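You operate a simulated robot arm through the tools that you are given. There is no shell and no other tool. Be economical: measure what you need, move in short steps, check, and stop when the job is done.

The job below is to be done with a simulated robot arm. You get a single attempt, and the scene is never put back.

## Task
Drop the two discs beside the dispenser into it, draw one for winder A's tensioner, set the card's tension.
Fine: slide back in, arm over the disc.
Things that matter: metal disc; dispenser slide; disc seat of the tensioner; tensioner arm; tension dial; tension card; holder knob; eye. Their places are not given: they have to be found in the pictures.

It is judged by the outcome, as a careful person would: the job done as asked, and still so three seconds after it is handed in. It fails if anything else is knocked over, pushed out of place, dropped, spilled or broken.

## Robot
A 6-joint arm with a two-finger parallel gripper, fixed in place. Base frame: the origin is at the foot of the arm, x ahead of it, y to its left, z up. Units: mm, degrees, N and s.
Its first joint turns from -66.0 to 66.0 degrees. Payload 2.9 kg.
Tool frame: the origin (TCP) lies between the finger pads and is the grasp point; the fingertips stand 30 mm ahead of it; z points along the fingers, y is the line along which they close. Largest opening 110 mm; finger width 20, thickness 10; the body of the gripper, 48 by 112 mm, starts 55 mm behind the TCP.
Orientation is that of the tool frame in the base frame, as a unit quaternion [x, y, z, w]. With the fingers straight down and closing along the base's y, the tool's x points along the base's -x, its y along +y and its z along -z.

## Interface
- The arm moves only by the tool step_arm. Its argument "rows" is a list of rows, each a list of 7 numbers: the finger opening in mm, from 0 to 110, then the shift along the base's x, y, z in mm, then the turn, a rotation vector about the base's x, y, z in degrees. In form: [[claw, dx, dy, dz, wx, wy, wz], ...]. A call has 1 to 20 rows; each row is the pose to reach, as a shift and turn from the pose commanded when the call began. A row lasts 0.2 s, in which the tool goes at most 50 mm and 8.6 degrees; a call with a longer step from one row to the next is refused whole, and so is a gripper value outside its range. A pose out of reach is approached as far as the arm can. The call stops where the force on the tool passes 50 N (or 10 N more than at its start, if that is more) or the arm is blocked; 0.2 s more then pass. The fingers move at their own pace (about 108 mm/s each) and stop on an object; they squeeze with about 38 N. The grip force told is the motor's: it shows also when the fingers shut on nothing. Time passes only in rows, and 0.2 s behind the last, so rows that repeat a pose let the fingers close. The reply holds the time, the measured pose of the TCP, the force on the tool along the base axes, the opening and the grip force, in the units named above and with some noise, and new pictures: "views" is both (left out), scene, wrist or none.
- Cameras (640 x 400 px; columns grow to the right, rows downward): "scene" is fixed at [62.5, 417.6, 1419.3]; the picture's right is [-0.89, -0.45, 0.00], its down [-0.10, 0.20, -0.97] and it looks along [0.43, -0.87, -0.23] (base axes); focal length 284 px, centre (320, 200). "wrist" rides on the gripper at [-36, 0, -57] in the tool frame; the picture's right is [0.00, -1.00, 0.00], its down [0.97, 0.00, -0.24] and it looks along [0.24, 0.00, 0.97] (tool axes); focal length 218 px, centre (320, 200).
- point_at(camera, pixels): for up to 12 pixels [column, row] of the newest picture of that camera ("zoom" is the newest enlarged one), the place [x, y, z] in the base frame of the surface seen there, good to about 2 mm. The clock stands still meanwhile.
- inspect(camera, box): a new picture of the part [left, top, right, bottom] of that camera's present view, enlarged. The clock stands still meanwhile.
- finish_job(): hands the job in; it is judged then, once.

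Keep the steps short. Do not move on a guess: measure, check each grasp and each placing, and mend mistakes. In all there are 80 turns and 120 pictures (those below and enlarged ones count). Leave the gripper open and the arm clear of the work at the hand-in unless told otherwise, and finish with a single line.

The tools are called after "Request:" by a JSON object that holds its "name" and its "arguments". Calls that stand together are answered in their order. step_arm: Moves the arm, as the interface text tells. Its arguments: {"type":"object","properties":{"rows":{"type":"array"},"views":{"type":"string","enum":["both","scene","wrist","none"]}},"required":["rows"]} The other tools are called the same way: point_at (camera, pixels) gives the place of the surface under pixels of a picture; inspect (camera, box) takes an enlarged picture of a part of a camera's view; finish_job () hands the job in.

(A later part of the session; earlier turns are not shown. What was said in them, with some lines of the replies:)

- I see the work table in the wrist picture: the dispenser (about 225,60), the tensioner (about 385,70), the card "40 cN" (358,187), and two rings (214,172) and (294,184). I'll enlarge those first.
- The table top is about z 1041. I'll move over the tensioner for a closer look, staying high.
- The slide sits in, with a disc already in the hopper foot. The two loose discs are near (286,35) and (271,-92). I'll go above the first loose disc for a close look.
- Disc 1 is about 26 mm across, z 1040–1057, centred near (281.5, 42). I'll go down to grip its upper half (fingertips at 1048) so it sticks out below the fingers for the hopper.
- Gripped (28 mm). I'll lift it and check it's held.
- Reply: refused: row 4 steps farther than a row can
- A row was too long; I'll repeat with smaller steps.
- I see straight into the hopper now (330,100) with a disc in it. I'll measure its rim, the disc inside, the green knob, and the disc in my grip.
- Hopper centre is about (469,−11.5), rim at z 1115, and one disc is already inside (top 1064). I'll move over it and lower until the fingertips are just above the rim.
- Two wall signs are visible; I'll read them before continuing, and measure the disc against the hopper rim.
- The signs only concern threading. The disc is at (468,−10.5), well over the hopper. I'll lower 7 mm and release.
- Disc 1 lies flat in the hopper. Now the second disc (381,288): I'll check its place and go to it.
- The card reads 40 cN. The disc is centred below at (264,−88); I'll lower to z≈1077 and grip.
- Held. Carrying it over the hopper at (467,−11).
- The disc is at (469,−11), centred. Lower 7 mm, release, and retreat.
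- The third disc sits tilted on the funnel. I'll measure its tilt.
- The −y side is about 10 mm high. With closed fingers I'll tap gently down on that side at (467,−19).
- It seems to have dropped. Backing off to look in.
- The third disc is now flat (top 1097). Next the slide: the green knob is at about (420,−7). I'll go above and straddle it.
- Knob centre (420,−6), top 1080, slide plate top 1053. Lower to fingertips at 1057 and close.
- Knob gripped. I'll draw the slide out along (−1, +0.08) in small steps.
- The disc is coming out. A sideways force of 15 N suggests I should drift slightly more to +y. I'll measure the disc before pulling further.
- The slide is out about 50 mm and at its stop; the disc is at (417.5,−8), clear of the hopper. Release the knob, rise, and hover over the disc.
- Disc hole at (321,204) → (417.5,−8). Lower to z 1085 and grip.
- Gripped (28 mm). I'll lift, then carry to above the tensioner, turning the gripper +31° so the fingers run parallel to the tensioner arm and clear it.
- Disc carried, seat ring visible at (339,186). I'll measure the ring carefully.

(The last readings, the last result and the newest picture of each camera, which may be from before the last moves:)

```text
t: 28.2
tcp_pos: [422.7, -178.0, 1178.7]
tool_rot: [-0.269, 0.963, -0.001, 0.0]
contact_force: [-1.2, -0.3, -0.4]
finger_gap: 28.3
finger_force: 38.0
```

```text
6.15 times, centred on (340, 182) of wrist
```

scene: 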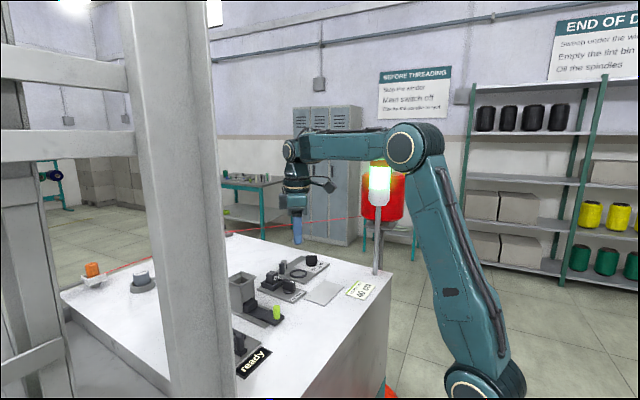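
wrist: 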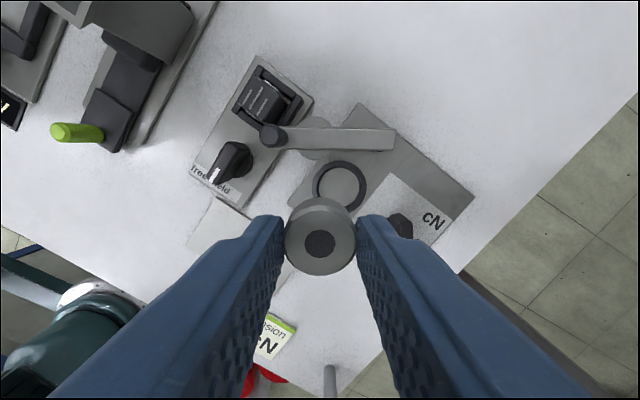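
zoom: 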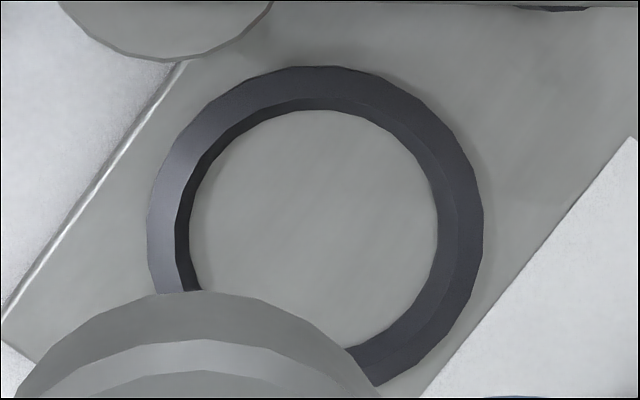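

Request:
{"name": "point_at", "arguments": {"camera": "zoom", "pixels": [[157, 228], [476, 228], [316, 72], [430, 345], [202, 115], [205, 118], [425, 340], [432, 112], [316, 230]]}}

```text
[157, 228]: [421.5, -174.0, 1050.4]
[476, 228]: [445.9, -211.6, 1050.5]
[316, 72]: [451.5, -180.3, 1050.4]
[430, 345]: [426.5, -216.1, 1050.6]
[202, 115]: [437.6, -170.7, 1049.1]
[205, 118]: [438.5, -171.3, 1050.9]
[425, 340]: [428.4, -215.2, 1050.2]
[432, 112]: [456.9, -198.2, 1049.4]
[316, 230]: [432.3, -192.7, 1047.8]
```

Ring centre is (433,−193), ring top 1050.5, seat floor 1046.5, inner width about 33. I'll lower over it to just above the ring and look.

Request:
{"name": "step_arm", "arguments": {"rows": [[20, 9.3, -14.7, 0, 0, 0, 0], [20, 9.3, -14.7, -45, 0, 0, 0], [20, 9.3, -14.7, -85, 0, 0, 0], [20, 9.3, -14.7, -85, 0, 0, 0]], "views": "both"}}

Request:
{"name": "inspect", "arguments": {"camera": "scene", "box": [260, 235, 340, 300]}}

Request:
{"name": "inspect", "arguments": {"camera": "wrist", "box": [250, 170, 390, 290]}}

```text
t: 29.2
tcp_pos: [432.0, -193.6, 1092.6]
tool_rot: [-0.267, 0.964, -0.001, 0.001]
contact_force: [-1.0, 0.1, -0.6]
finger_gap: 28.6
finger_force: 38.0
```

scene: 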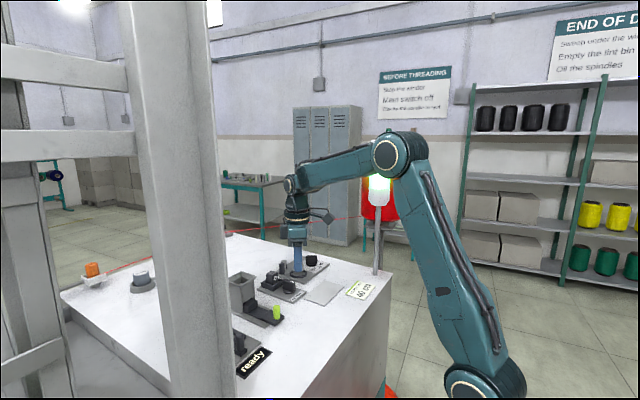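
wrist: 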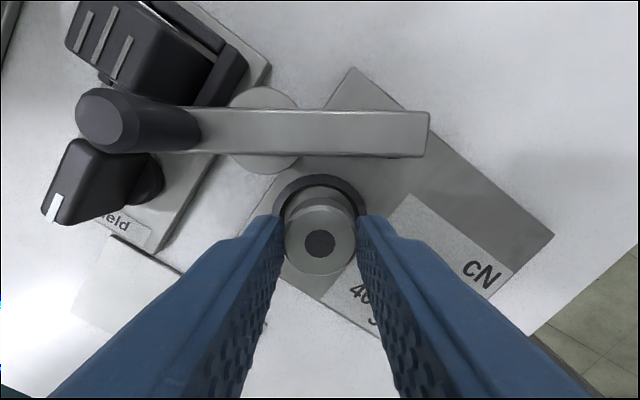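

```text
6.15 times, centred on (300, 268) of scene
```

zoom: 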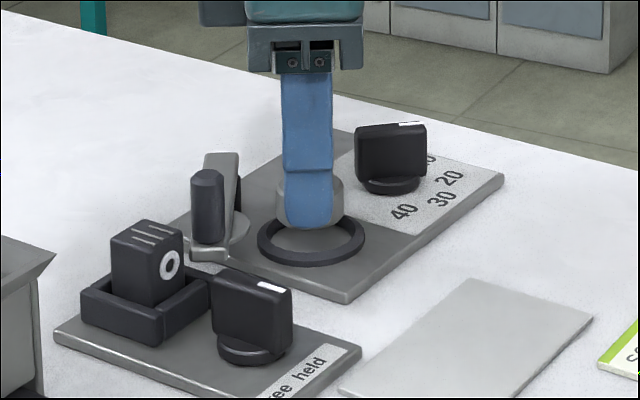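

```text
3.33 times, centred on (320, 230) of wrist
```

zoom: 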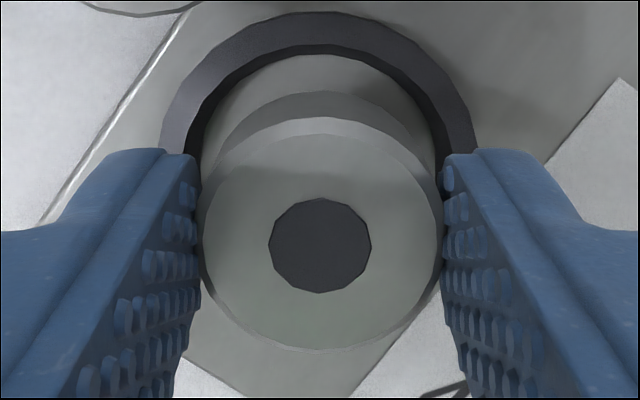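

Side to side it's centred; the geometry says it should go about 1.7 mm forward. I'll correct that and lower slowly to the seat.

Request:
{"name": "step_arm", "arguments": {"rows": [[20, 1.4, 0.9, 0, 0, 0, 0], [20, 1.4, 0.9, -3, 0, 0, 0], [20, 1.4, 0.9, -6, 0, 0, 0], [20, 1.4, 0.9, -8, 0, 0, 0], [20, 1.4, 0.9, -8.5, 0, 0, 0]], "views": "wrist"}}

Request:
{"name": "inspect", "arguments": {"camera": "scene", "box": [260, 235, 340, 300]}}

```text
t: 30.4
tcp_pos: [434.5, -191.9, 1085.4]
tool_rot: [-0.267, 0.964, -0.001, 0.0]
contact_force: [0.1, 0.5, 0.1]
finger_gap: 28.2
finger_force: 37.9
```

wrist: 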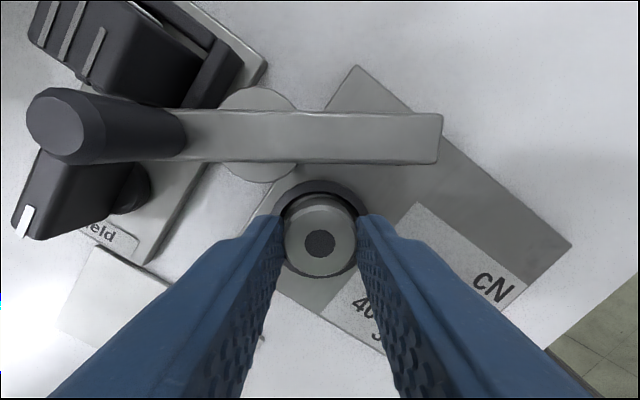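

```text
6.15 times, centred on (300, 268) of scene
```

zoom: 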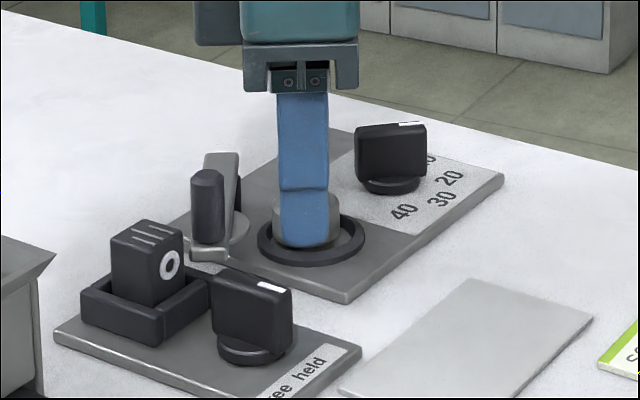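

It's inside the ring. Lower the last 1.5 mm, release a little, and rise.

Request:
{"name": "step_arm", "arguments": {"rows": [[20, 0, 0, -1, 0, 0, 0], [20, 0, 0, -1.7, 0, 0, 0], [20, 0, 0, -1.7, 0, 0, 0], [40, 0, 0, -1.7, 0, 0, 0], [40, 0, 0, -1.7, 0, 0, 0], [40, 0, 0, 25, 0, 0, 0], [40, -12, -10, 65, 0, 0, 0], [40, -30, -20, 95, 0, 0, 0]], "views": "wrist"}}

Request:
{"name": "inspect", "arguments": {"camera": "wrist", "box": [240, 90, 440, 215]}}

Request:
{"name": "inspect", "arguments": {"camera": "scene", "box": [260, 235, 340, 300]}}

```text
t: 32.2
tcp_pos: [404.2, -211.8, 1180.0]
tool_rot: [-0.267, 0.964, 0.0, 0.0]
contact_force: [0.0, 0.0, 1.1]
finger_gap: 39.7
finger_force: 0.1
```

wrist: 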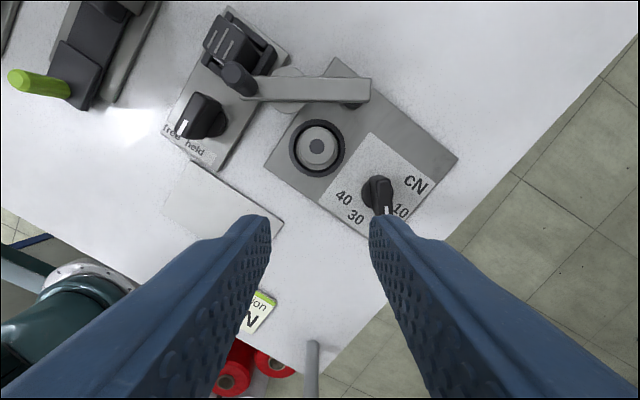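

```text
3.20 times, centred on (340, 152) of wrist
```

zoom: 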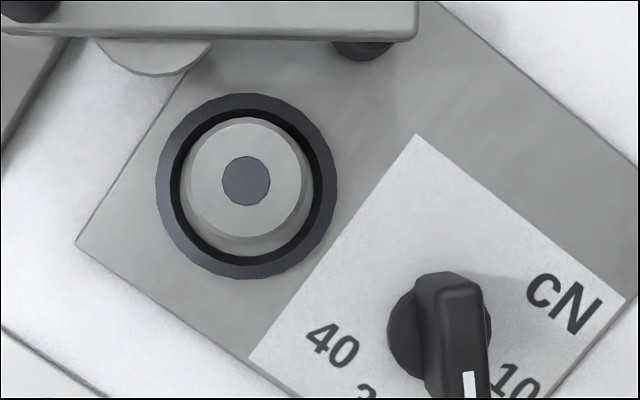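

```text
6.15 times, centred on (300, 268) of scene
```

zoom: 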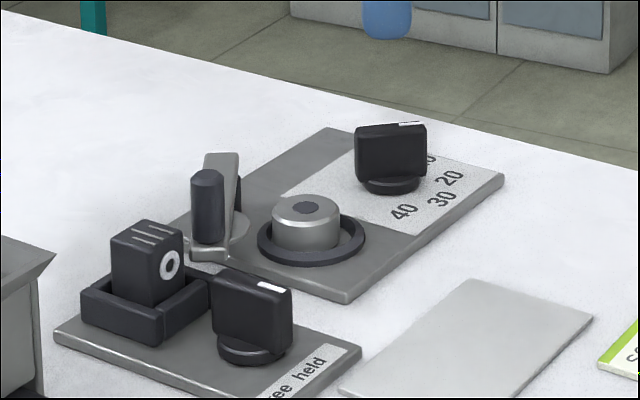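

The disc sits flat in the seat. Now the slide: turn back −31° and go above the green knob near (371,−2).

Request:
{"name": "step_arm", "arguments": {"rows": [[40, -5, 35, 10, 0, 0, -8], [40, -10, 80, 10, 0, 0, -16], [40, -15, 125, 10, 0, 0, -24], [40, -22, 165, 10, 0, 0, -31], [40, -30, 200, -5, 0, 0, -31], [40, -33, 209.5, -45, 0, 0, -31]], "views": "wrist"}}

Request:
{"name": "inspect", "arguments": {"camera": "wrist", "box": [240, 90, 400, 250]}}

```text
t: 33.6
tcp_pos: [370.9, -2.1, 1137.2]
tool_rot: [0.001, 1.0, -0.002, 0.001]
contact_force: [0.0, 0.1, -0.5]
finger_gap: 40.2
finger_force: 0.1
```

wrist: 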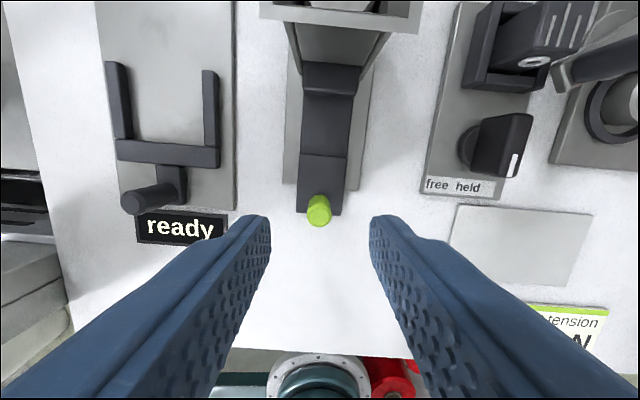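

```text
2.50 times, centred on (320, 170) of wrist
```

zoom: 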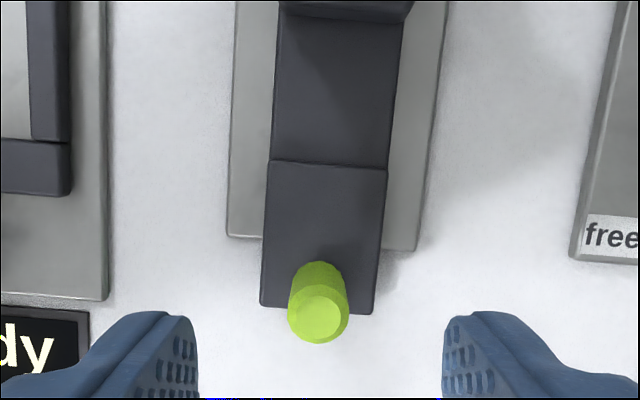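

Knob is between the fingers. Lower and grip it.

Request:
{"name": "step_arm", "arguments": {"rows": [[40, 0, 0, -25, 0, 0, 0], [40, 0, 0, -49, 0, 0, 0], [10, 0, 0, -49, 0, 0, 0], [10, 0, 0, -49, 0, 0, 0], [10, 0, 0, -49, 0, 0, 0]], "views": "none"}}

Request:
{"name": "step_arm", "arguments": {"rows": [[10, 5, -0.4, 0, 0, 0, 0], [10, 11, -0.9, 0, 0, 0, 0], [10, 17, -1.4, 0, 0, 0, 0], [10, 23, -1.9, 0, 0, 0, 0], [10, 29, -2.4, 0, 0, 0, 0], [10, 35, -2.9, 0, 0, 0, 0], [10, 41, -3.4, 0, 0, 0, 0]], "views": "wrist"}}

```text
t: 34.8
tcp_pos: [370.7, -1.8, 1085.7]
tool_rot: [-0.001, 1.0, -0.001, 0.0]
contact_force: [1.0, 6.5, -3.6]
finger_gap: 12.8
finger_force: 45.0
```

```text
t: 36.4
tcp_pos: [411.9, -5.2, 1085.6]
tool_rot: [0.0, 1.0, 0.0, 0.0]
contact_force: [-0.6, 8.0, -7.3]
finger_gap: 12.7
finger_force: 45.2
```

wrist: 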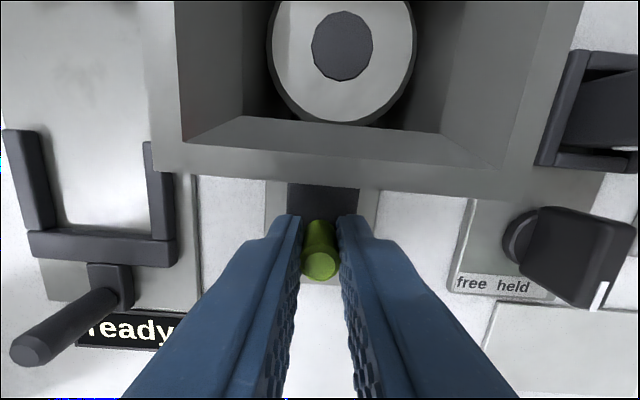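

Sliding well. I push the last 9–10 mm until it stops.

Request:
{"name": "step_arm", "arguments": {"rows": [[10, 4, -0.3, 0, 0, 0, 0], [10, 7, -0.6, 0, 0, 0, 0], [10, 9, -0.7, 0, 0, 0, 0], [10, 10.5, -0.8, 0, 0, 0, 0], [10, 11.5, -0.9, 0, 0, 0, 0]], "views": "none"}}

```text
t: 37.6
tcp_pos: [421.5, -7.0, 1086.2]
tool_rot: [0.0, 1.0, 0.0, -0.003]
contact_force: [-18.0, 12.3, -3.7]
finger_gap: 12.9
finger_force: 45.0
```

At the stop (18 N pushing back, x 421.5 as at first). Release and look.

Request:
{"name": "step_arm", "arguments": {"rows": [[10, -1, 0, 0, 0, 0, 0], [30, -1, 0, 0, 0, 0, 0], [40, -1, 0, 0, 0, 0, 0], [40, -1, 0, 35, 0, 0, 0], [40, -11, 0, 80, 0, 0, 0], [40, -20, -10, 125, 0, 0, 0]], "views": "both"}}

Request:
{"name": "inspect", "arguments": {"camera": "wrist", "box": [260, 30, 380, 190]}}

Request:
{"name": "inspect", "arguments": {"camera": "scene", "box": [215, 260, 305, 320]}}

```text
t: 39.0
tcp_pos: [402.2, -17.5, 1212.7]
tool_rot: [0.001, 1.0, 0.0, 0.0]
contact_force: [0.0, 0.5, -0.1]
finger_gap: 39.7
finger_force: 0.1
```

scene: 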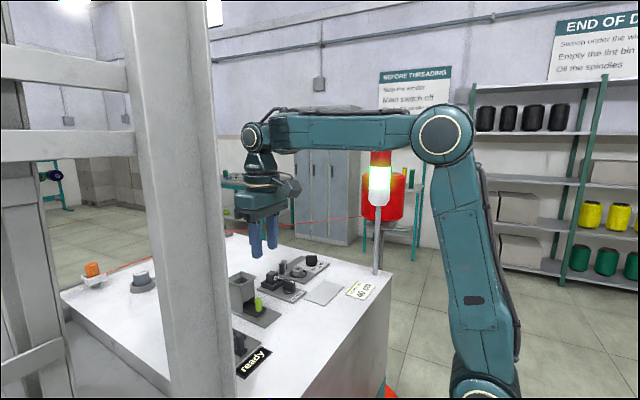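
wrist: 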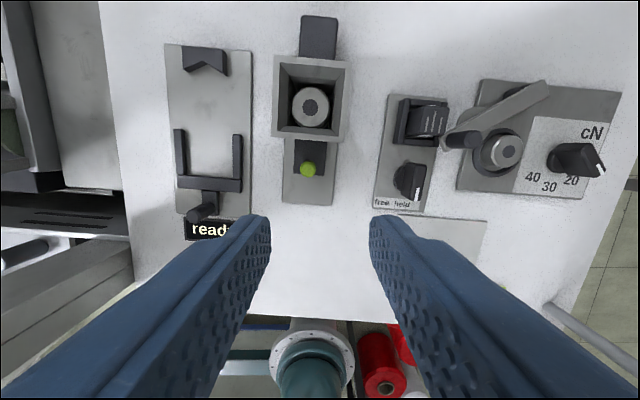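

```text
2.50 times, centred on (320, 110) of wrist
```

zoom: 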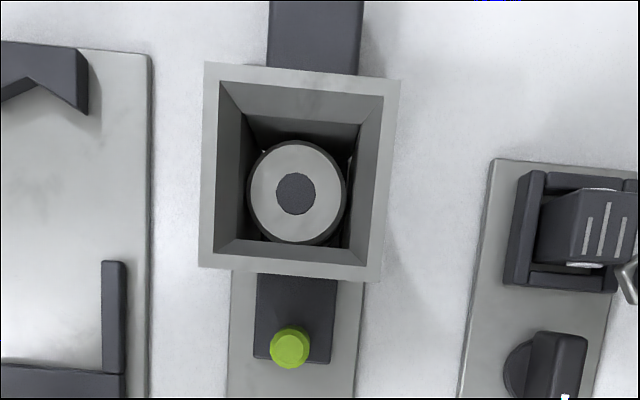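

```text
6.67 times, centred on (260, 290) of scene
```

zoom: 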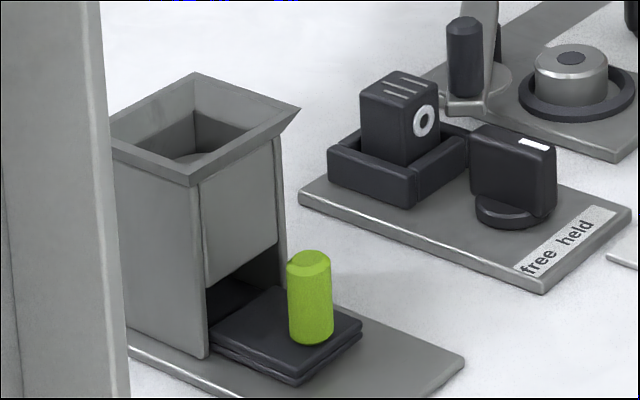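

The foot looks empty: the stack may be hung up. Check the top disc's height.

Request:
{"name": "point_at", "arguments": {"camera": "wrist", "pixels": [[303, 104], [316, 104], [310, 96], [310, 115], [309, 168], [317, 25], [278, 90], [345, 92]]}}

Request:
{"name": "inspect", "arguments": {"camera": "scene", "box": [230, 285, 270, 315]}}

```text
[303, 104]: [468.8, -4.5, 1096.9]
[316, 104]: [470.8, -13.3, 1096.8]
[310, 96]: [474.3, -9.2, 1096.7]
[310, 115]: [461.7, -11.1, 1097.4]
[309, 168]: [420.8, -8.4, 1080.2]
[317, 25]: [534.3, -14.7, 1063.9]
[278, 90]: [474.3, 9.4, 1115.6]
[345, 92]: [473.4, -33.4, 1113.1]
```

```text
13.33 times, centred on (250, 300) of scene
```

zoom: 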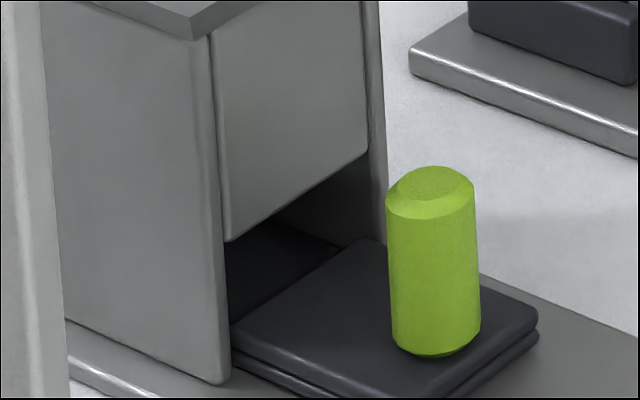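

The stack still rests at 1097 — it didn't drop into the pocket. I'll tap it gently with closed fingers inside the shaft at (469,−10).

Request:
{"name": "step_arm", "arguments": {"rows": [[0, 35, 4, 0, 0, 0, 0], [0, 66.5, 7, 0, 0, 0, 0], [0, 66.5, 7, -40, 0, 0, 0], [0, 66.5, 7, -70, 0, 0, 0], [0, 66.5, 7, -80, 0, 0, 0], [0, 66.5, 7, -85, 0, 0, 0], [0, 66.5, 7, -88, 0, 0, 0], [0, 66.5, 7, -91, 0, 0, 0]], "views": "wrist"}}

Request:
{"name": "inspect", "arguments": {"camera": "scene", "box": [215, 250, 305, 320]}}

```text
t: 40.8
tcp_pos: [470.7, -8.7, 1121.4]
tool_rot: [-0.001, 1.0, -0.001, 0.001]
contact_force: [-1.6, -0.4, -0.8]
finger_gap: 0.2
finger_force: 37.4
```

wrist: 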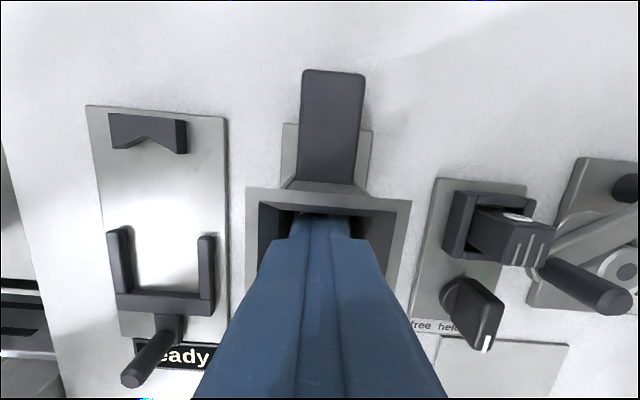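

```text
5.71 times, centred on (260, 285) of scene
```

zoom: 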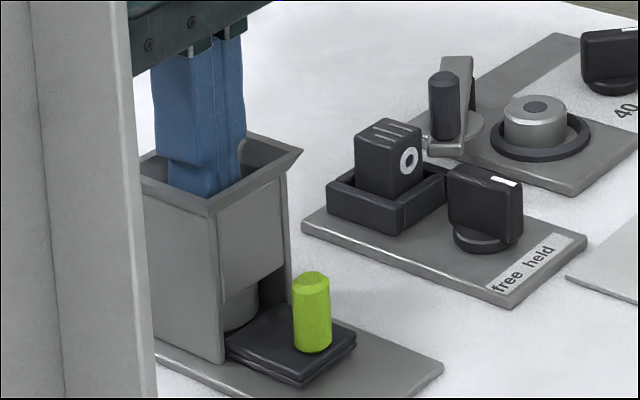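

The next disc has now dropped into the pocket (visible at the foot). I'll back out and check, and get measurements of the tensioner arm.

Request:
{"name": "step_arm", "arguments": {"rows": [[0, 0, 0, 30, 0, 0, 0], [0, 0, -5, 75, 0, 0, 0], [0, -20, -40, 85, 0, 0, 0], [0, -40, -80, 85, 0, 0, 0], [0, -45, -120, 85, 0, 0, 0]], "views": "wrist"}}

Request:
{"name": "inspect", "arguments": {"camera": "wrist", "box": [240, 60, 440, 185]}}

Request:
{"name": "inspect", "arguments": {"camera": "scene", "box": [215, 240, 335, 320]}}

```text
t: 42.0
tcp_pos: [424.2, -129.5, 1204.7]
tool_rot: [0.0, 1.0, -0.001, 0.0]
contact_force: [0.5, 0.1, 0.6]
finger_gap: 0.0
finger_force: 37.6
```

wrist: 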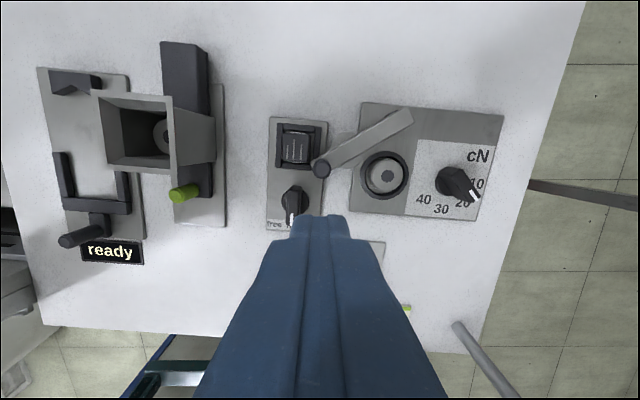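

```text
3.20 times, centred on (340, 122) of wrist
```

zoom: 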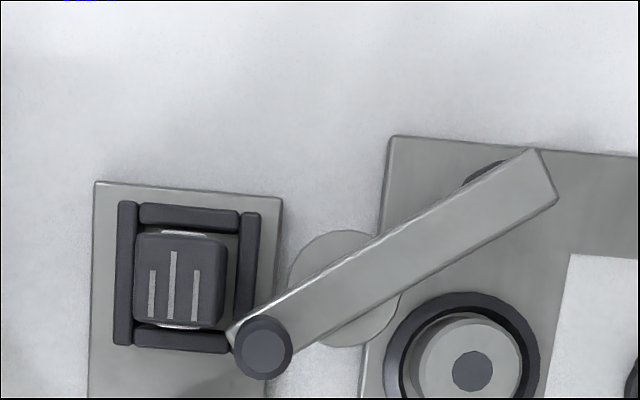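

```text
5.00 times, centred on (275, 280) of scene
```

zoom: 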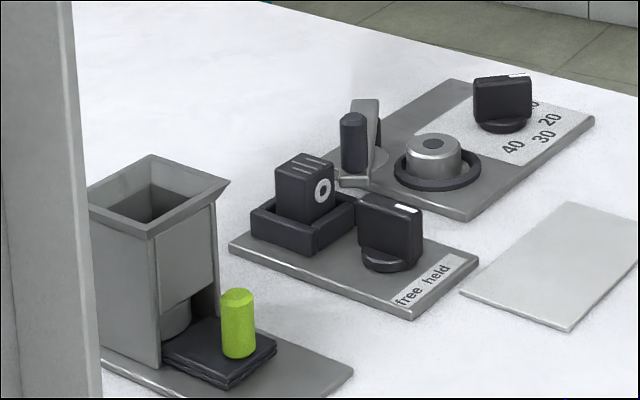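

Slide in, disc in place. Now measure the tensioner arm from this enlarged-view region.

Request:
{"name": "inspect", "arguments": {"camera": "wrist", "box": [240, 60, 440, 185]}}

Request:
{"name": "point_at", "arguments": {"camera": "zoom", "pixels": [[533, 155], [552, 198], [515, 185], [472, 180], [300, 270], [345, 335], [264, 348], [285, 330], [180, 290], [218, 235], [472, 370], [390, 240]]}}

```text
3.20 times, centred on (340, 122) of wrist
```

zoom: 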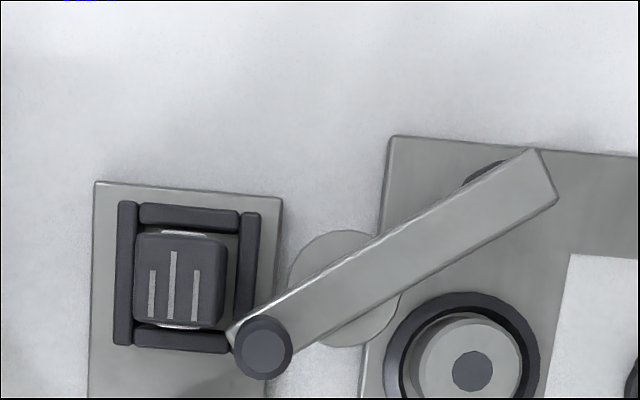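

```text
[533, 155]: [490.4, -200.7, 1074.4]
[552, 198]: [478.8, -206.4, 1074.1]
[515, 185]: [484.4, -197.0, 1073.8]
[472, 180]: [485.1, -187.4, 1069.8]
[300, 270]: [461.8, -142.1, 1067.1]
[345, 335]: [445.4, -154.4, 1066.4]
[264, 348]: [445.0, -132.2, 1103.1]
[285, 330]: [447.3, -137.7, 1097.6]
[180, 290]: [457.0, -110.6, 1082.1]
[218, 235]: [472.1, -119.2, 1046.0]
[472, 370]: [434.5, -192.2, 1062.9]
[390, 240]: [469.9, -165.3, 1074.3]
```

Pivot ≈ (479,−192), disc (434.5,−192), knob (444.5,−132) with top 1103; eye block top is only 1082. So I can grip the knob from above with fingertips at 1088, clear of everything, and swing about 60°. Moving above the knob.

Request:
{"name": "step_arm", "arguments": {"rows": [[36, 10, -1, -20, 0, 0, 0], [36, 20, -2.5, -55, 0, 0, 0]], "views": "wrist"}}

Request:
{"name": "inspect", "arguments": {"camera": "wrist", "box": [240, 150, 400, 250]}}

```text
t: 42.6
tcp_pos: [444.3, -133.4, 1149.6]
tool_rot: [0.001, 1.0, -0.001, 0.0]
contact_force: [0.7, -0.8, 0.7]
finger_gap: 36.0
finger_force: 0.0
```

wrist: 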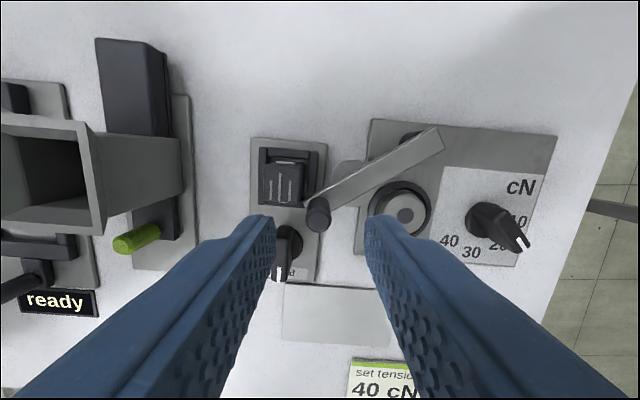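

```text
4.00 times, centred on (320, 200) of wrist
```

zoom: 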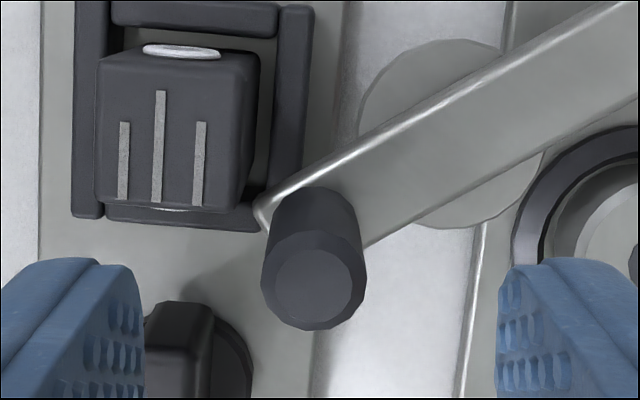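

Knob at (444,−132.4). Lower to fingertips 1088 and grip.

Request:
{"name": "step_arm", "arguments": {"rows": [[36, 0, 1, -15, 0, 0, 0], [36, 0, 1, -31, 0, 0, 0], [10, 0, 1, -31, 0, 0, 0], [10, 0, 1, -31, 0, 0, 0], [10, 0, 1, -31, 0, 0, 0]], "views": "none"}}

```text
t: 43.8
tcp_pos: [445.6, -131.4, 1119.3]
tool_rot: [0.001, 1.0, -0.001, 0.001]
contact_force: [0.1, -6.2, -1.4]
finger_gap: 12.9
finger_force: 45.1
```

Gripped. Swing the first 15° along the arc and check forces.

Request:
{"name": "step_arm", "arguments": {"rows": [[10, -2.8, -1.8, 0, 0, 0, 0], [10, -5.6, -3.6, 0, 0, 0, 0], [10, -8, -5.4, 0, 0, 0, 0], [10, -10.4, -7.2, 0, 0, 0, 0], [10, -12.6, -9.2, 0, 0, 0, 0], [10, -14.8, -11.3, 0, 0, 0, 0]], "views": "wrist"}}

```text
t: 45.2
tcp_pos: [429.2, -142.6, 1119.2]
tool_rot: [0.0, 1.0, -0.001, -0.001]
contact_force: [3.0, 3.1, -3.8]
finger_gap: 12.7
finger_force: 45.0
```

wrist: 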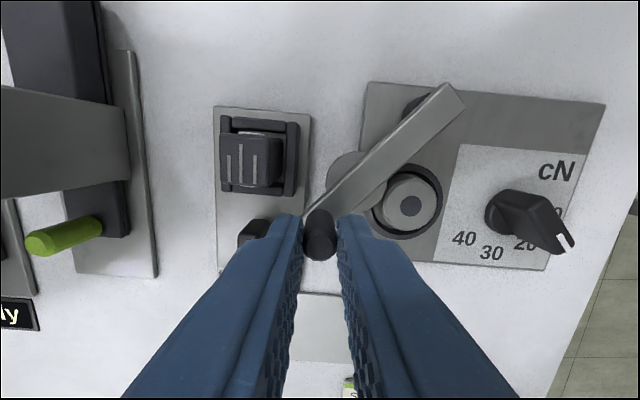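

Low forces, arm swings freely. Continue to about 165°, in small steps, watching for contact with the disc.

Request:
{"name": "step_arm", "arguments": {"rows": [[10, -2.1, -2.2, 0, 0, 0, 0], [10, -4.1, -4.4, 0, 0, 0, 0], [10, -6, -6.8, 0, 0, 0, 0], [10, -7.7, -9.2, 0, 0, 0, 0], [10, -9.4, -11.8, 0, 0, 0, 0], [10, -11, -14.3, 0, 0, 0, 0], [10, -12.4, -17, 0, 0, 0, 0], [10, -13.7, -19.6, 0, 0, 0, 0]], "views": "both"}}

Request:
{"name": "inspect", "arguments": {"camera": "scene", "box": [250, 235, 340, 300]}}

```text
t: 47.0
tcp_pos: [415.2, -162.5, 1118.7]
tool_rot: [0.001, 1.0, -0.001, -0.001]
contact_force: [-11.9, 6.0, -3.5]
finger_gap: 13.2
finger_force: 44.7
```

scene: 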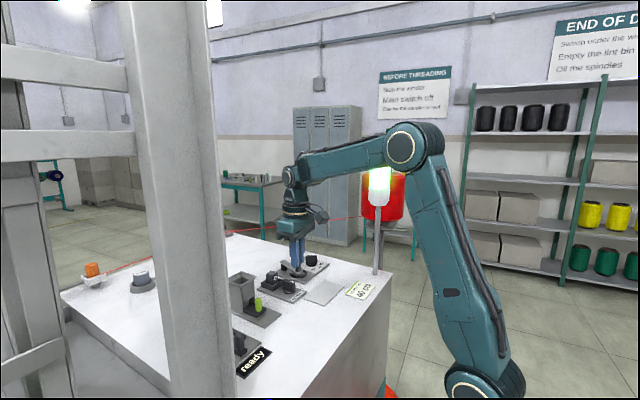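
wrist: 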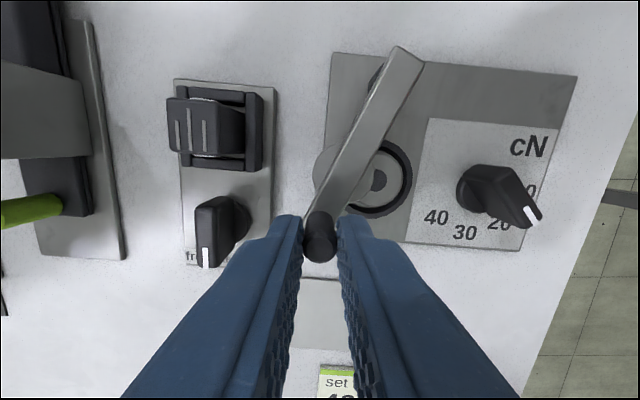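

```text
6.15 times, centred on (295, 268) of scene
```

zoom: 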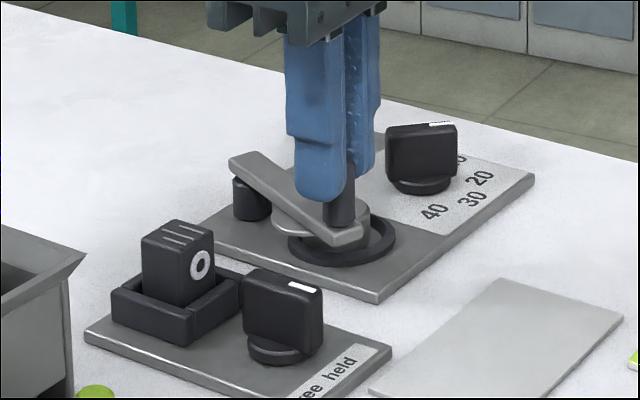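

The pad is coming over the disc; a 12 N push suggests the arc radius is larger (pivot ≈ (479,−199)). I'll correct and continue to about 168°.

Request:
{"name": "step_arm", "arguments": {"rows": [[10, -1.8, -0.2, 0, 0, 0, 0], [10, -3.2, -2.1, 0, 0, 0, 0], [10, -4.6, -5.1, 0, 0, 0, 0], [10, -6, -8.1, 0, 0, 0, 0], [10, -7.1, -11.2, 0, 0, 0, 0], [10, -8.2, -14.3, 0, 0, 0, 0], [10, -9.1, -17.5, 0, 0, 0, 0], [10, -10, -21.3, 0, 0, 0, 0]], "views": "wrist"}}

Request:
{"name": "inspect", "arguments": {"camera": "scene", "box": [250, 235, 340, 300]}}

```text
t: 48.8
tcp_pos: [407.1, -183.8, 1120.1]
tool_rot: [0.0, 1.0, -0.001, 0.0]
contact_force: [5.5, 2.8, -7.4]
finger_gap: 12.7
finger_force: 44.7
```

wrist: 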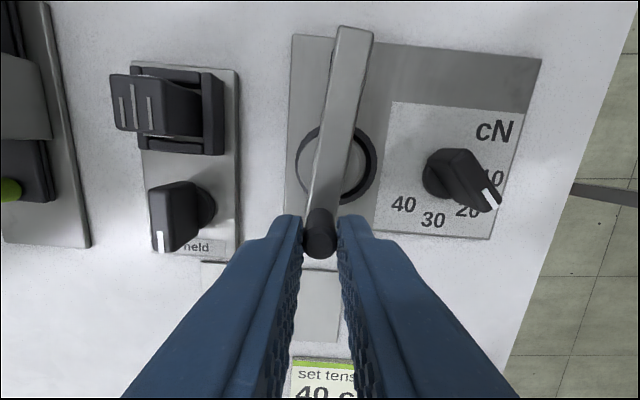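

```text
6.15 times, centred on (295, 268) of scene
```

zoom: 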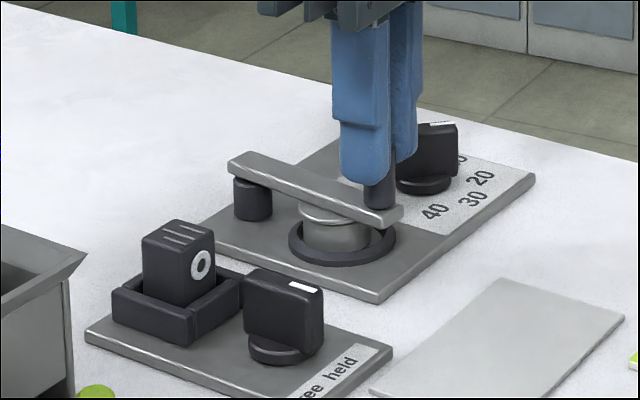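

The arm now lies across the disc. Release, rise, and check centring.

Request:
{"name": "step_arm", "arguments": {"rows": [[30, 0, 0, 0, 0, 0, 0], [36, 0, 0, 0, 0, 0, 0], [36, 0, 0, 35, 0, 0, 0], [36, 5, 0, 80, 0, 0, 0]], "views": "wrist"}}

Request:
{"name": "inspect", "arguments": {"camera": "wrist", "box": [260, 80, 460, 220]}}

Request:
{"name": "inspect", "arguments": {"camera": "scene", "box": [260, 240, 340, 300]}}

```text
t: 49.8
tcp_pos: [409.8, -184.3, 1199.4]
tool_rot: [0.001, 1.0, -0.001, -0.001]
contact_force: [0.0, -0.4, 0.2]
finger_gap: 35.7
finger_force: 0.0
```

wrist: 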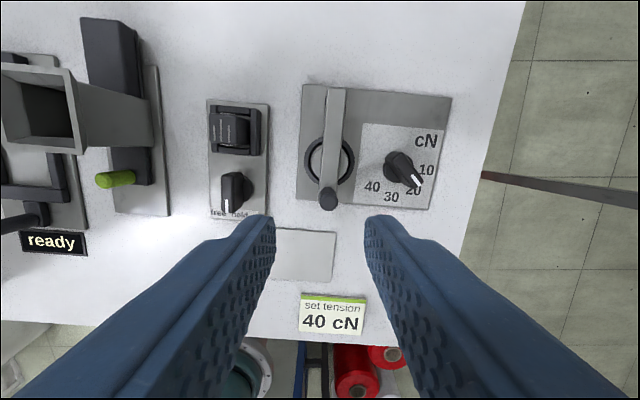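

```text
2.86 times, centred on (360, 150) of wrist
```

zoom: 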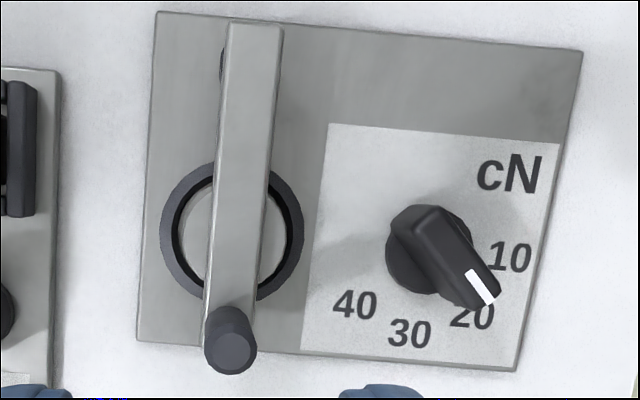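

```text
6.67 times, centred on (300, 270) of scene
```

zoom: 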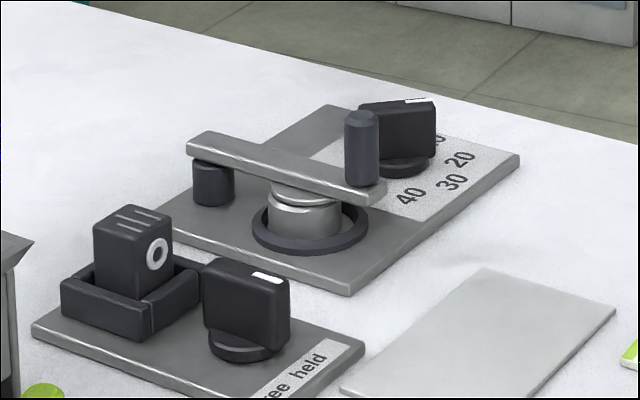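

Arm nicely over the disc. Now the dial: I'll measure its handle, pointer and the scale labels.

Request:
{"name": "inspect", "arguments": {"camera": "wrist", "box": [355, 115, 455, 215]}}

```text
4.00 times, centred on (405, 165) of wrist
```

zoom: 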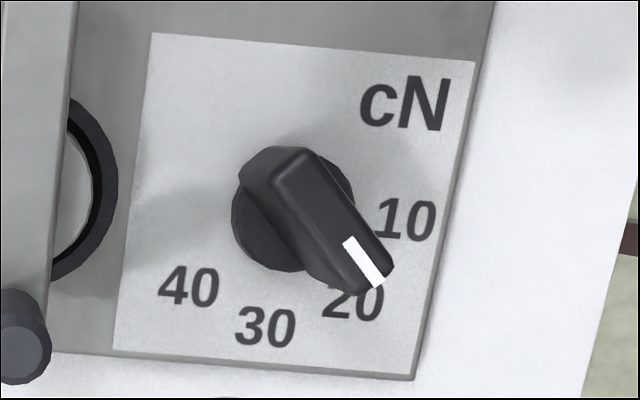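

Request:
{"name": "point_at", "arguments": {"camera": "zoom", "pixels": [[405, 220], [352, 302], [265, 327], [188, 286], [290, 160], [380, 278], [347, 242], [240, 180], [240, 235], [298, 268], [350, 190], [318, 215]]}}

Request:
{"name": "inspect", "arguments": {"camera": "scene", "box": [295, 245, 340, 285]}}

```text
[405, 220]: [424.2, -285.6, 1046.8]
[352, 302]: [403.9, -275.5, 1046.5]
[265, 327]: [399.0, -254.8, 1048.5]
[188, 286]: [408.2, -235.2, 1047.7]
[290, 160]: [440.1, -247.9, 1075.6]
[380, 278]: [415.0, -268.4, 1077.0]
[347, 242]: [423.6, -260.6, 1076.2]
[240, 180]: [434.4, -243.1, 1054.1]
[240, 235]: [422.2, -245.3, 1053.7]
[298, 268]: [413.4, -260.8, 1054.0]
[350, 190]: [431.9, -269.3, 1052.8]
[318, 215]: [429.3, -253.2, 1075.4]
```

```text
10.00 times, centred on (318, 265) of scene
```

zoom: 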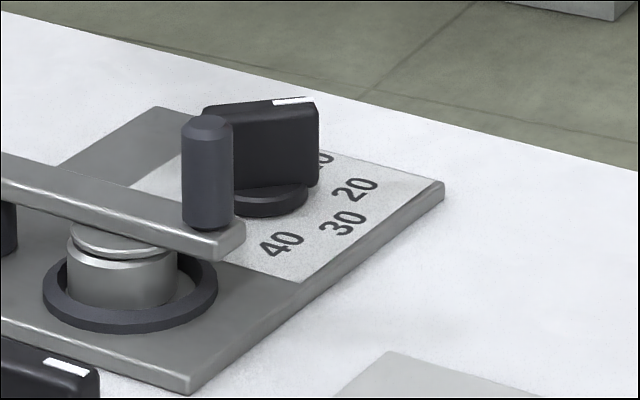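

Dial centre ≈ (427,−257.5). Labels' angles: 10→264°, 20→218°, 30→174°, 40→130°; the pointer is at about 219° (20). It needs −89.5°. I'll turn the gripper +39° to match the handle and hover over the dial.

Request:
{"name": "step_arm", "arguments": {"rows": [[40, 4, -20, 0, 0, 0, 8], [40, 9, -40, 0, 0, 0, 16], [40, 14, -60, 0, 0, 0, 24], [40, 17.3, -73.3, -10, 0, 0, 32], [40, 17.3, -73.3, -45, 0, 0, 39.2], [40, 17.3, -73.3, -70, 0, 0, 39.2]], "views": "wrist"}}

Request:
{"name": "inspect", "arguments": {"camera": "wrist", "box": [240, 150, 400, 270]}}

```text
t: 51.2
tcp_pos: [427.9, -256.9, 1128.9]
tool_rot: [-0.336, 0.942, -0.001, 0.001]
contact_force: [0.1, -0.1, -0.9]
finger_gap: 40.0
finger_force: 0.1
```

wrist: 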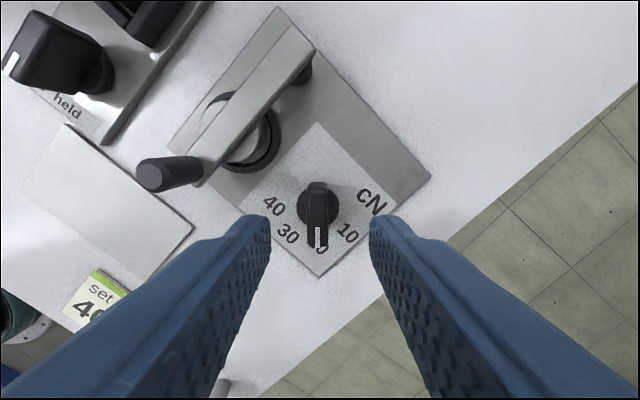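

```text
3.33 times, centred on (320, 210) of wrist
```

zoom: 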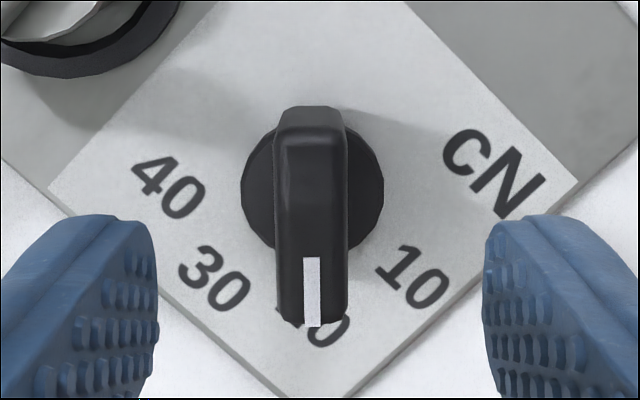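

The handle is aligned with the gripper. Small shift to (426.5,−256.7), lower to fingertips ≈1059, and grip.

Request:
{"name": "step_arm", "arguments": {"rows": [[40, -1.4, 0.4, -20, 0, 0, 0], [40, -1.4, 0.4, -39.5, 0, 0, 0], [8, -1.4, 0.4, -39.5, 0, 0, 0], [8, -1.4, 0.4, -39.5, 0, 0, 0], [8, -1.4, 0.4, -39.5, 0, 0, 0]], "views": "wrist"}}

```text
t: 52.4
tcp_pos: [427.3, -256.0, 1089.4]
tool_rot: [-0.335, 0.942, 0.0, 0.001]
contact_force: [0.6, 2.5, 0.9]
finger_gap: 11.6
finger_force: 44.7
```

wrist: 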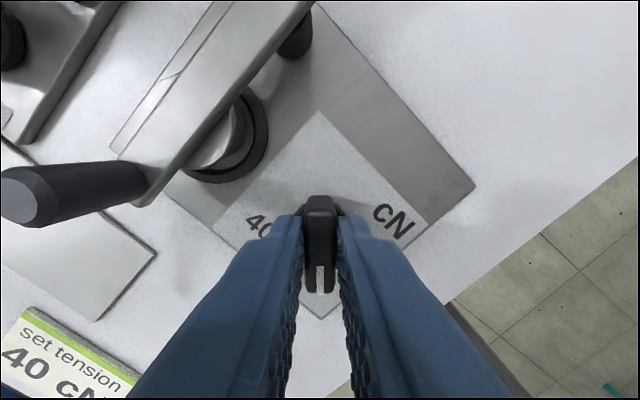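

Gripped (11.6 mm). Turn −45° first and check forces.

Request:
{"name": "step_arm", "arguments": {"rows": [[8, 0, 0, 0, 0, 0, -7.5], [8, 0, 0, 0, 0, 0, -15], [8, 0, 0, 0, 0, 0, -22.5], [8, 0, 0, 0, 0, 0, -30], [8, 0, 0, 0, 0, 0, -37.5], [8, 0, 0, 0, 0, 0, -45]], "views": "wrist"}}

```text
t: 53.8
tcp_pos: [427.6, -257.5, 1090.2]
tool_rot: [0.053, 0.999, -0.002, 0.0]
contact_force: [7.1, -14.9, -8.1]
finger_gap: 11.9
finger_force: 45.2
```

wrist: 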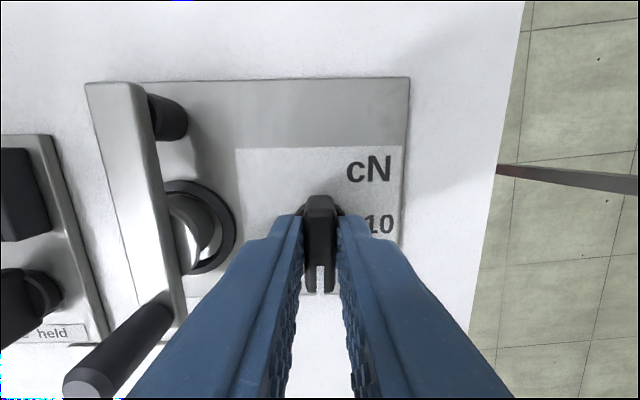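

Turning well. Shift 1.2 mm toward −y to relieve the side load and turn the remaining 44.5°.

Request:
{"name": "step_arm", "arguments": {"rows": [[8, 0.3, -1.2, 0, 0, 0, -7.5], [8, 0.3, -1.2, 0, 0, 0, -15], [8, 0.3, -1.2, 0, 0, 0, -22.5], [8, 0.3, -1.2, 0, 0, 0, -30], [8, 0.3, -1.2, 0, 0, 0, -37.5], [8, 0.3, -1.2, 0, 0, 0, -44.5]], "views": "none"}}

Request:
{"name": "step_arm", "arguments": {"rows": [[8, 0, 0, 0, 0, 0, 0], [20, 0, 0, 0, 0, 0, 0], [40, 0, 0, 0, 0, 0, 0], [40, 0, 0, 30, 0, 0, 0], [40, 0, 0, 75, 0, 0, 0], [40, -5, 10, 110, 0, 0, 8]], "views": "wrist"}}

Request:
{"name": "inspect", "arguments": {"camera": "wrist", "box": [260, 140, 400, 240]}}

```text
t: 55.2
tcp_pos: [427.0, -258.8, 1089.2]
tool_rot: [0.426, 0.905, -0.001, 0.0]
contact_force: [-0.6, -26.4, -4.5]
finger_gap: 11.9
finger_force: 44.9
```

```text
t: 56.6
tcp_pos: [422.3, -246.6, 1200.4]
tool_rot: [0.361, 0.933, -0.001, 0.0]
contact_force: [0.4, 0.9, 0.4]
finger_gap: 39.9
finger_force: 0.1
```

wrist: 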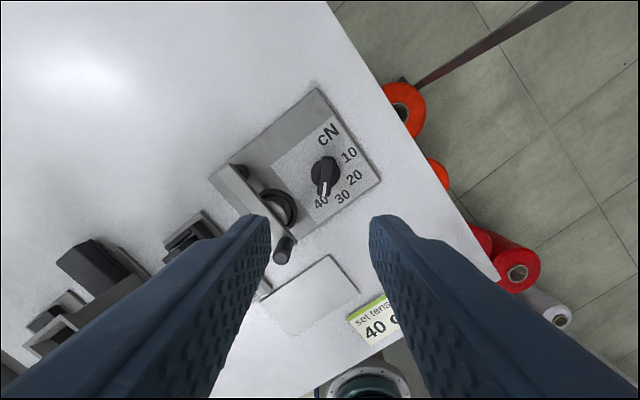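

```text
4.00 times, centred on (330, 190) of wrist
```

zoom: 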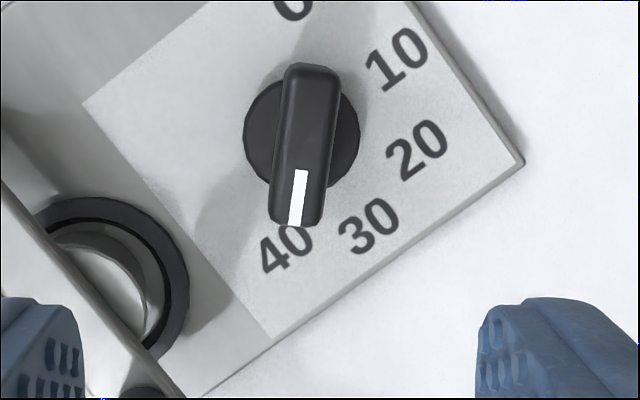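

Pointer is close to 40. I'll measure the exact pointer angle.

Request:
{"name": "point_at", "arguments": {"camera": "zoom", "pixels": [[302, 173], [295, 222], [313, 72], [298, 197], [285, 247], [367, 226], [417, 150], [397, 58], [250, 165], [355, 120]]}}

Request:
{"name": "inspect", "arguments": {"camera": "scene", "box": [260, 240, 340, 300]}}

```text
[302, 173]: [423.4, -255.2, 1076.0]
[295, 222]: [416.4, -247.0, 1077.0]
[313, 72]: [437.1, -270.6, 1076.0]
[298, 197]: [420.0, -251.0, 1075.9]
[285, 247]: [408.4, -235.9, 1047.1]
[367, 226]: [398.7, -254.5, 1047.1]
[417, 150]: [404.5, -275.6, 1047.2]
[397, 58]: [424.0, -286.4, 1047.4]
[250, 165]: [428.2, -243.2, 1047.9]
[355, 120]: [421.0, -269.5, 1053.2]
```

```text
6.67 times, centred on (300, 270) of scene
```

zoom: 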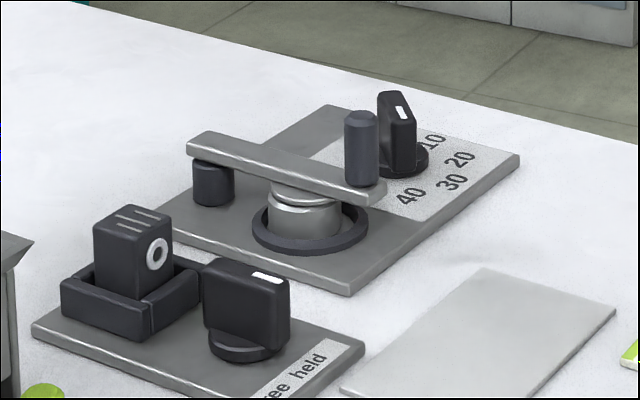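

The pointer is at about 131° and the 40 mark at 130°: set. I'll retreat high with the gripper open and take a last look at everything.

Request:
{"name": "step_arm", "arguments": {"rows": [[60, -10, 15, 30, 0, 0, 8], [80, -25, 35, 60, 0, 0, 16], [80, -45, 60, 80, 0, 0, 24], [80, -60, 85, 100, 0, 0, 32], [80, -70, 110, 110, 0, 0, 40], [80, -75, 125, 110, 0, 0, 43]], "views": "both"}}

Request:
{"name": "inspect", "arguments": {"camera": "wrist", "box": [160, 0, 480, 200]}}

Request:
{"name": "inspect", "arguments": {"camera": "scene", "box": [215, 230, 365, 330]}}

```text
t: 58.0
tcp_pos: [346.9, -121.8, 1309.8]
tool_rot: [-0.006, 1.0, -0.001, 0.0]
contact_force: [-0.2, 0.9, 1.2]
finger_gap: 80.3
finger_force: 0.1
```

scene: 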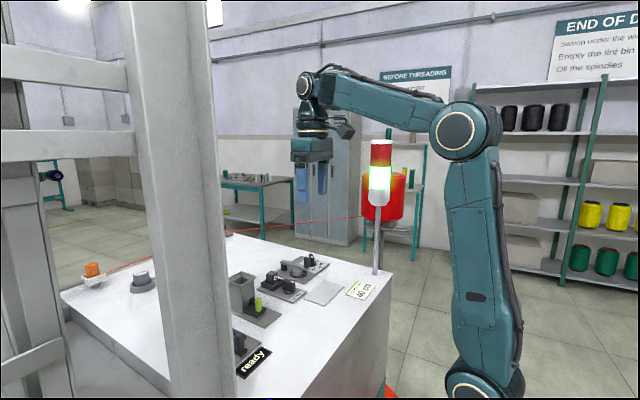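
wrist: 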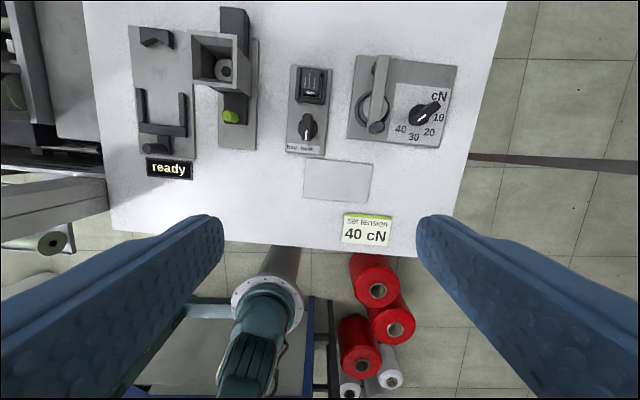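

```text
2.00 times, centred on (320, 100) of wrist
```

zoom: 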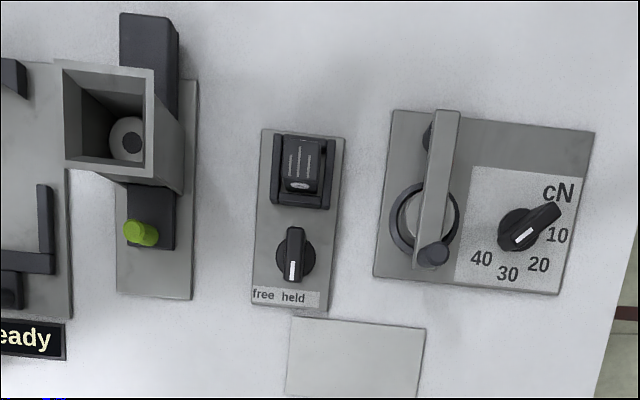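

```text
4.00 times, centred on (290, 280) of scene
```

zoom: 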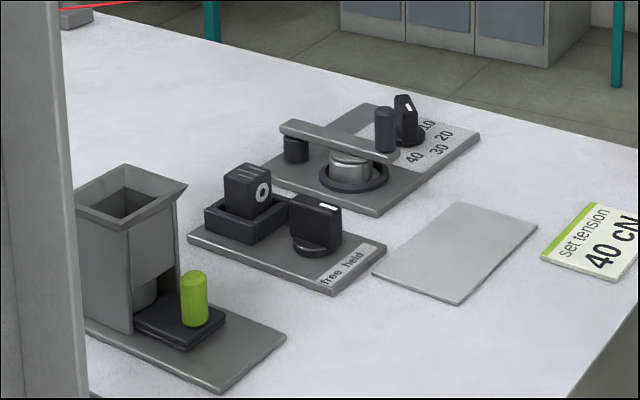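

Both discs are in the dispenser, the slide is in, the seated disc has the arm over it, the dial is at 40, and nothing else has moved. Handing in.

Request:
{"name": "finish_job", "arguments": {}}

```text
The job is handed in.
```

The job is done and handed in: both discs are in the dispenser and its slide is back in, one drawn disc sits in the tensioner seat under the arm, and the dial is set to the card's 40 cN.
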